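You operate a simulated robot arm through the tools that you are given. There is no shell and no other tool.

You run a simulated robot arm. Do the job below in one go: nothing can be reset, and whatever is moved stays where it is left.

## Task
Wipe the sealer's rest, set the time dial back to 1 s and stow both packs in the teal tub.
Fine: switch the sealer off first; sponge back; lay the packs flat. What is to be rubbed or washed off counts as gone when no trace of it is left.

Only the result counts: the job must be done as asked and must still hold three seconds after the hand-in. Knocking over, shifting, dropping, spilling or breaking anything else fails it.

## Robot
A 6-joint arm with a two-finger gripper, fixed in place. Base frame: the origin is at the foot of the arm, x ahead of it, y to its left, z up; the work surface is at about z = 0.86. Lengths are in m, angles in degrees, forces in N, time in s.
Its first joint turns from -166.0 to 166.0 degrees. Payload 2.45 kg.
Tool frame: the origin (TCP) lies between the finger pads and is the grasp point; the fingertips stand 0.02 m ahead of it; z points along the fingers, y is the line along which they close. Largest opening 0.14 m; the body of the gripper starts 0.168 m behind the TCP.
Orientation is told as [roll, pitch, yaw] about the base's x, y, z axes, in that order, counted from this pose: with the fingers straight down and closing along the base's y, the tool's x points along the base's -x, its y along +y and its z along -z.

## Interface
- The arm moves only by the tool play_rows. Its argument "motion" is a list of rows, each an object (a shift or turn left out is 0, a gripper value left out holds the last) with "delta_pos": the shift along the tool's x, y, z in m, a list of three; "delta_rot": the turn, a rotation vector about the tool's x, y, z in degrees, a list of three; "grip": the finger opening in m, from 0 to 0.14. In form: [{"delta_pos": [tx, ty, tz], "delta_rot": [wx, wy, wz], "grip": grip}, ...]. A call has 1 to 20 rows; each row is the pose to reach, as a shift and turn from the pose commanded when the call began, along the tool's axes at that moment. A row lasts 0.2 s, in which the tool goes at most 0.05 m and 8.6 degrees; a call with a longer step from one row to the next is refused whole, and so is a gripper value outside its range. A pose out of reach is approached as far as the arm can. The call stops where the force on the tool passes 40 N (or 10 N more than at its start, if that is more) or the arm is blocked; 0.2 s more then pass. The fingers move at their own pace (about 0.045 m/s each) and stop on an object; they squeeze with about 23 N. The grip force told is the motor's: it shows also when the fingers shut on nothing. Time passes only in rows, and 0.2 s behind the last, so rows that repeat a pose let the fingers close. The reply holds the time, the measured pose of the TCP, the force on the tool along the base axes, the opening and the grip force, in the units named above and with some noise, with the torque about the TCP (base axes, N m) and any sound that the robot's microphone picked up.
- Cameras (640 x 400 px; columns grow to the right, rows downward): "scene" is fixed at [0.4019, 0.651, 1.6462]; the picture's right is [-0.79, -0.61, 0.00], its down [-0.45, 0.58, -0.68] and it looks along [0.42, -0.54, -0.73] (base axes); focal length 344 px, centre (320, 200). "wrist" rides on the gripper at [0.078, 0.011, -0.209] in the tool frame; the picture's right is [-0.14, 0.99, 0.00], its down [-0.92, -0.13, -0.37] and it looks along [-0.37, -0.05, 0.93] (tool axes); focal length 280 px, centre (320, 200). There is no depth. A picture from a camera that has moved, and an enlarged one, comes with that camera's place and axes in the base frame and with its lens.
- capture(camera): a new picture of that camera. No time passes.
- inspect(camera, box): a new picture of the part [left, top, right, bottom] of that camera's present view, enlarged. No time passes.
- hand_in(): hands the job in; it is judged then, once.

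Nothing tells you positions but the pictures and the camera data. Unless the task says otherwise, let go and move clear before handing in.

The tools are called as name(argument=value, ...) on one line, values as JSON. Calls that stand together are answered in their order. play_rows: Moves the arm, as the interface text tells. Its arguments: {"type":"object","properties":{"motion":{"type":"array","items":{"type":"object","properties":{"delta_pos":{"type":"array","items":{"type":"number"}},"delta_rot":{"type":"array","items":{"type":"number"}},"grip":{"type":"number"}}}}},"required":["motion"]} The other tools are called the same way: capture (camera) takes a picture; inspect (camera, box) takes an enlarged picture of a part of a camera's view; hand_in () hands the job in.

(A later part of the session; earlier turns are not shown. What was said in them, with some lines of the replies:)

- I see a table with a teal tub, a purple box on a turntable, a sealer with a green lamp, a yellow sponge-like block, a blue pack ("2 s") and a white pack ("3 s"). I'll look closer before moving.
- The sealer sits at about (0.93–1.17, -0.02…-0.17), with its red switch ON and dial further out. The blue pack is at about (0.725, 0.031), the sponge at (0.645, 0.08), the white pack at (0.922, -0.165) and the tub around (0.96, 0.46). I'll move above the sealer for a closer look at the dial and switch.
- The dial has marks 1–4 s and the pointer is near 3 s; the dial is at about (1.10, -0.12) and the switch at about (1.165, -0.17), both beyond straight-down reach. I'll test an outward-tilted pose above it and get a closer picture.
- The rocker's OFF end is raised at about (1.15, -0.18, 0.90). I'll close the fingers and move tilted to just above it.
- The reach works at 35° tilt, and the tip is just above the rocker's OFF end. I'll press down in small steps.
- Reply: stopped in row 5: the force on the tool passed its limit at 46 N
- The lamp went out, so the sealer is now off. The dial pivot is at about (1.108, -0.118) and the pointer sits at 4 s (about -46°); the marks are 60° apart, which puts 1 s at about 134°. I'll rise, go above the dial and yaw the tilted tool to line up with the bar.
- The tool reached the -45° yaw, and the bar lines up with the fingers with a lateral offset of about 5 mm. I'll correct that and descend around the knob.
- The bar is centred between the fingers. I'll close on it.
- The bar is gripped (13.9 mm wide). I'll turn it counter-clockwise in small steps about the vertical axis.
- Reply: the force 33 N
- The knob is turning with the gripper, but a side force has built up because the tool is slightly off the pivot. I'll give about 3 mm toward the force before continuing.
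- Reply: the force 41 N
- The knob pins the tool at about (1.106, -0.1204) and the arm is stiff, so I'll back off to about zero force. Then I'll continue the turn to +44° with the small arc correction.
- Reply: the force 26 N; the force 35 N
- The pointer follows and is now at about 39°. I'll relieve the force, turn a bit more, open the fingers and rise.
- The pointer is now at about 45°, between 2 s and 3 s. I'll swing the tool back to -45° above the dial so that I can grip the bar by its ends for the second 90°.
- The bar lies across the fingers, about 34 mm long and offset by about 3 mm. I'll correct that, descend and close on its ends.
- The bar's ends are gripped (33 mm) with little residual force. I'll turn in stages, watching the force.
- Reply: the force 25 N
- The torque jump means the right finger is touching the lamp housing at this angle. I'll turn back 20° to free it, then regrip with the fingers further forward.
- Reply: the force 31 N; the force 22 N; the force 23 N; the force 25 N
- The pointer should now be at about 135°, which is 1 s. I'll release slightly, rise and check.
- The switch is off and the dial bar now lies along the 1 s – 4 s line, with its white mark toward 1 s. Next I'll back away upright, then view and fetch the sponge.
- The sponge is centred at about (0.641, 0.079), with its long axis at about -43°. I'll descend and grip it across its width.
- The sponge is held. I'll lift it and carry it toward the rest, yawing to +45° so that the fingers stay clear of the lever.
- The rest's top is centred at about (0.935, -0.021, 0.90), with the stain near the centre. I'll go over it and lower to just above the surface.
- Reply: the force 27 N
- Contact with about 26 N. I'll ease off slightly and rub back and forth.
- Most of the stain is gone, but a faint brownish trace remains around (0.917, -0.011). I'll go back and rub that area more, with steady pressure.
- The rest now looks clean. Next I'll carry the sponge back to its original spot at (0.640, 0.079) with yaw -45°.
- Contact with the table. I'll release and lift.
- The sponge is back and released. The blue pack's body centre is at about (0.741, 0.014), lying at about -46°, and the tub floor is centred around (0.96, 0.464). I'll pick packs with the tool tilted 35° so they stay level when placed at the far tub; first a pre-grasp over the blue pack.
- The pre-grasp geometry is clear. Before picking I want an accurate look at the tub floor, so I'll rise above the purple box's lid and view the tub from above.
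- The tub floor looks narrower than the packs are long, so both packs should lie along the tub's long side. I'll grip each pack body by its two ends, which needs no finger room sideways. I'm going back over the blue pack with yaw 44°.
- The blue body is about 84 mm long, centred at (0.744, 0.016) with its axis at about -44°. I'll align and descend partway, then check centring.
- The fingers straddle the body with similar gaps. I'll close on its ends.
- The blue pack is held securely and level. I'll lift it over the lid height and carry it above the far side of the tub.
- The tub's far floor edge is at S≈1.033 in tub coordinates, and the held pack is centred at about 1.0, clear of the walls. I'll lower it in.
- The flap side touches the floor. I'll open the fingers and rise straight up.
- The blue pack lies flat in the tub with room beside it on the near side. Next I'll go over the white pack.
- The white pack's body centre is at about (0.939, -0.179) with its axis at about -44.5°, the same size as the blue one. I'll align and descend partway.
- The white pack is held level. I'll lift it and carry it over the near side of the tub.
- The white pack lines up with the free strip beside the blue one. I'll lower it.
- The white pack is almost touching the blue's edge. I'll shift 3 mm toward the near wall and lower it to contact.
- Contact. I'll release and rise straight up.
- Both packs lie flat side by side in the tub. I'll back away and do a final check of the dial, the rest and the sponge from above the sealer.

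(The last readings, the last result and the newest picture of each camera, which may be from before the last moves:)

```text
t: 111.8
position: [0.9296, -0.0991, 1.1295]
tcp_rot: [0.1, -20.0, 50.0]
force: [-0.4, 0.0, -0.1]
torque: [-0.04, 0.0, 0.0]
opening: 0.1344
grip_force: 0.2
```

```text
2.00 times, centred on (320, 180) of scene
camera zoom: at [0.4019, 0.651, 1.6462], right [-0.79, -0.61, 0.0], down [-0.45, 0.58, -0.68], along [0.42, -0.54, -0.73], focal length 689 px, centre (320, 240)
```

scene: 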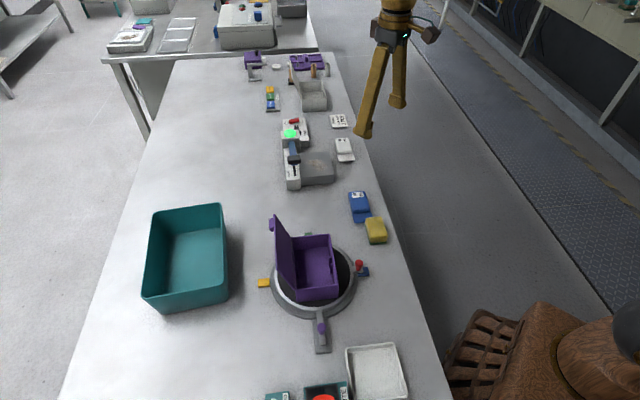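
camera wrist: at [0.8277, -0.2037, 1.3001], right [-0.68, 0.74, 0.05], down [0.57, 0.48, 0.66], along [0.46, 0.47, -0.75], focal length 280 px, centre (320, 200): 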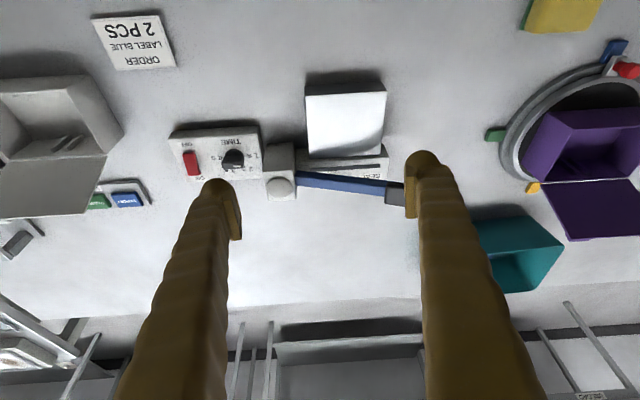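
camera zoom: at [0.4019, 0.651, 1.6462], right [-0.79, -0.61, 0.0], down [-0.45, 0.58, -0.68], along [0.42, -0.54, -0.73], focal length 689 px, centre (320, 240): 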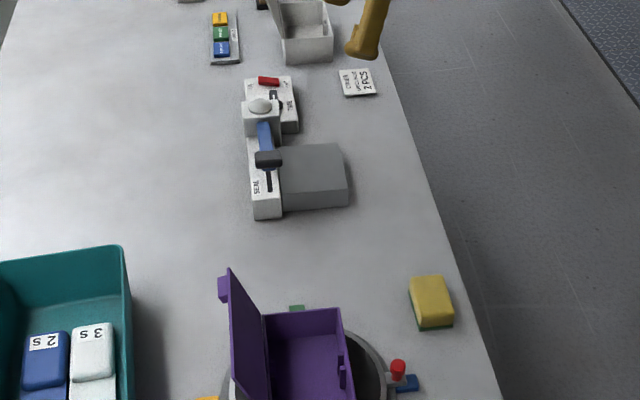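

inspect(camera="wrist", box=[170, 120, 270, 190])

inspect(camera="wrist", box=[295, 70, 395, 170])

inspect(camera="scene", box=[300, 145, 340, 185])

inspect(camera="scene", box=[340, 170, 410, 260])

```text
5.71 times, centred on (220, 155) of wrist
camera zoom: at [0.8277, -0.2037, 1.3001], right [-0.68, 0.74, 0.05], down [0.57, 0.48, 0.66], along [0.46, 0.47, -0.75], focal length 1602 px, centre (891, 457)
```

zoom: 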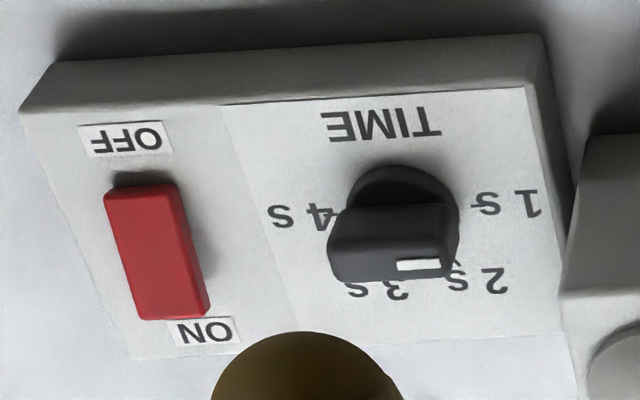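

```text
4.00 times, centred on (345, 120) of wrist
camera zoom: at [0.8277, -0.2037, 1.3001], right [-0.68, 0.74, 0.05], down [0.57, 0.48, 0.66], along [0.46, 0.47, -0.75], focal length 1122 px, centre (220, 520)
```

zoom: 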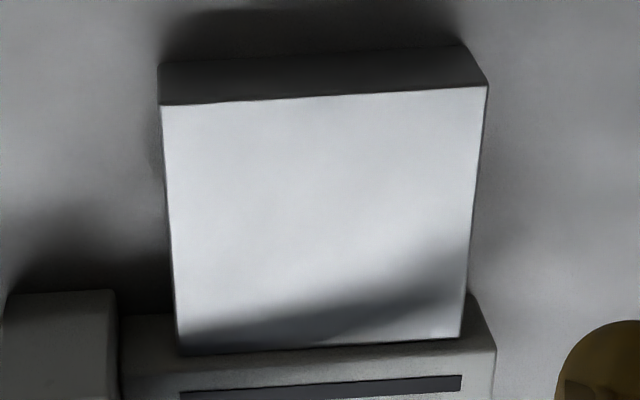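

```text
10.00 times, centred on (320, 165) of scene
camera zoom: at [0.4019, 0.651, 1.6462], right [-0.79, -0.61, 0.0], down [-0.45, 0.58, -0.68], along [0.42, -0.54, -0.73], focal length 3444 px, centre (320, 550)
```

zoom: 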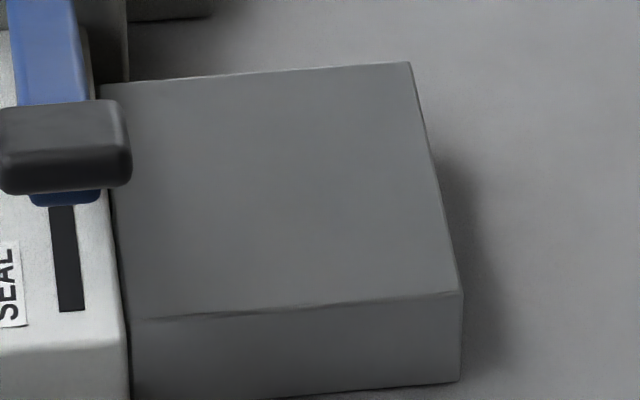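

```text
4.44 times, centred on (375, 215) of scene
camera zoom: at [0.4019, 0.651, 1.6462], right [-0.79, -0.61, 0.0], down [-0.45, 0.58, -0.68], along [0.42, -0.54, -0.73], focal length 1531 px, centre (76, 133)
```

zoom: 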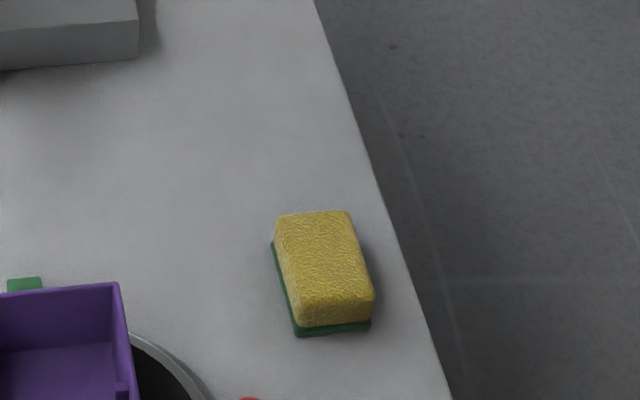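

The switch is off, the dial points at 1 s, and the rest shows no trace of the stain. The sponge is back in its place, both packs are flat in the tub, and the arm is clear. I'm handing in.

hand_in()

```text
The job is handed in.
```

The job is finished and handed in; I don't have the judge's result. This is how things looked in the last pictures:

- **Sealer:** switched off first. The lamp went out when I pressed the switch.
- **Dial:** turned from 4 s back to 1 s. The pointer lines up with the 1 s mark.
- **Rest:** wiped twice. A faint trace was left after the first pass, and I could see none after the second.
- **Sponge:** back in its original spot, within about 3 mm.
- **Packs:** both lie flat, side by side, in the teal tub.

While I was turning the dial, one finger pressed against the lamp housing, so I backed off and regripped. The pictures show no sign that the sealer moved. The gripper is empty, and the arm is raised clear above the sealer.
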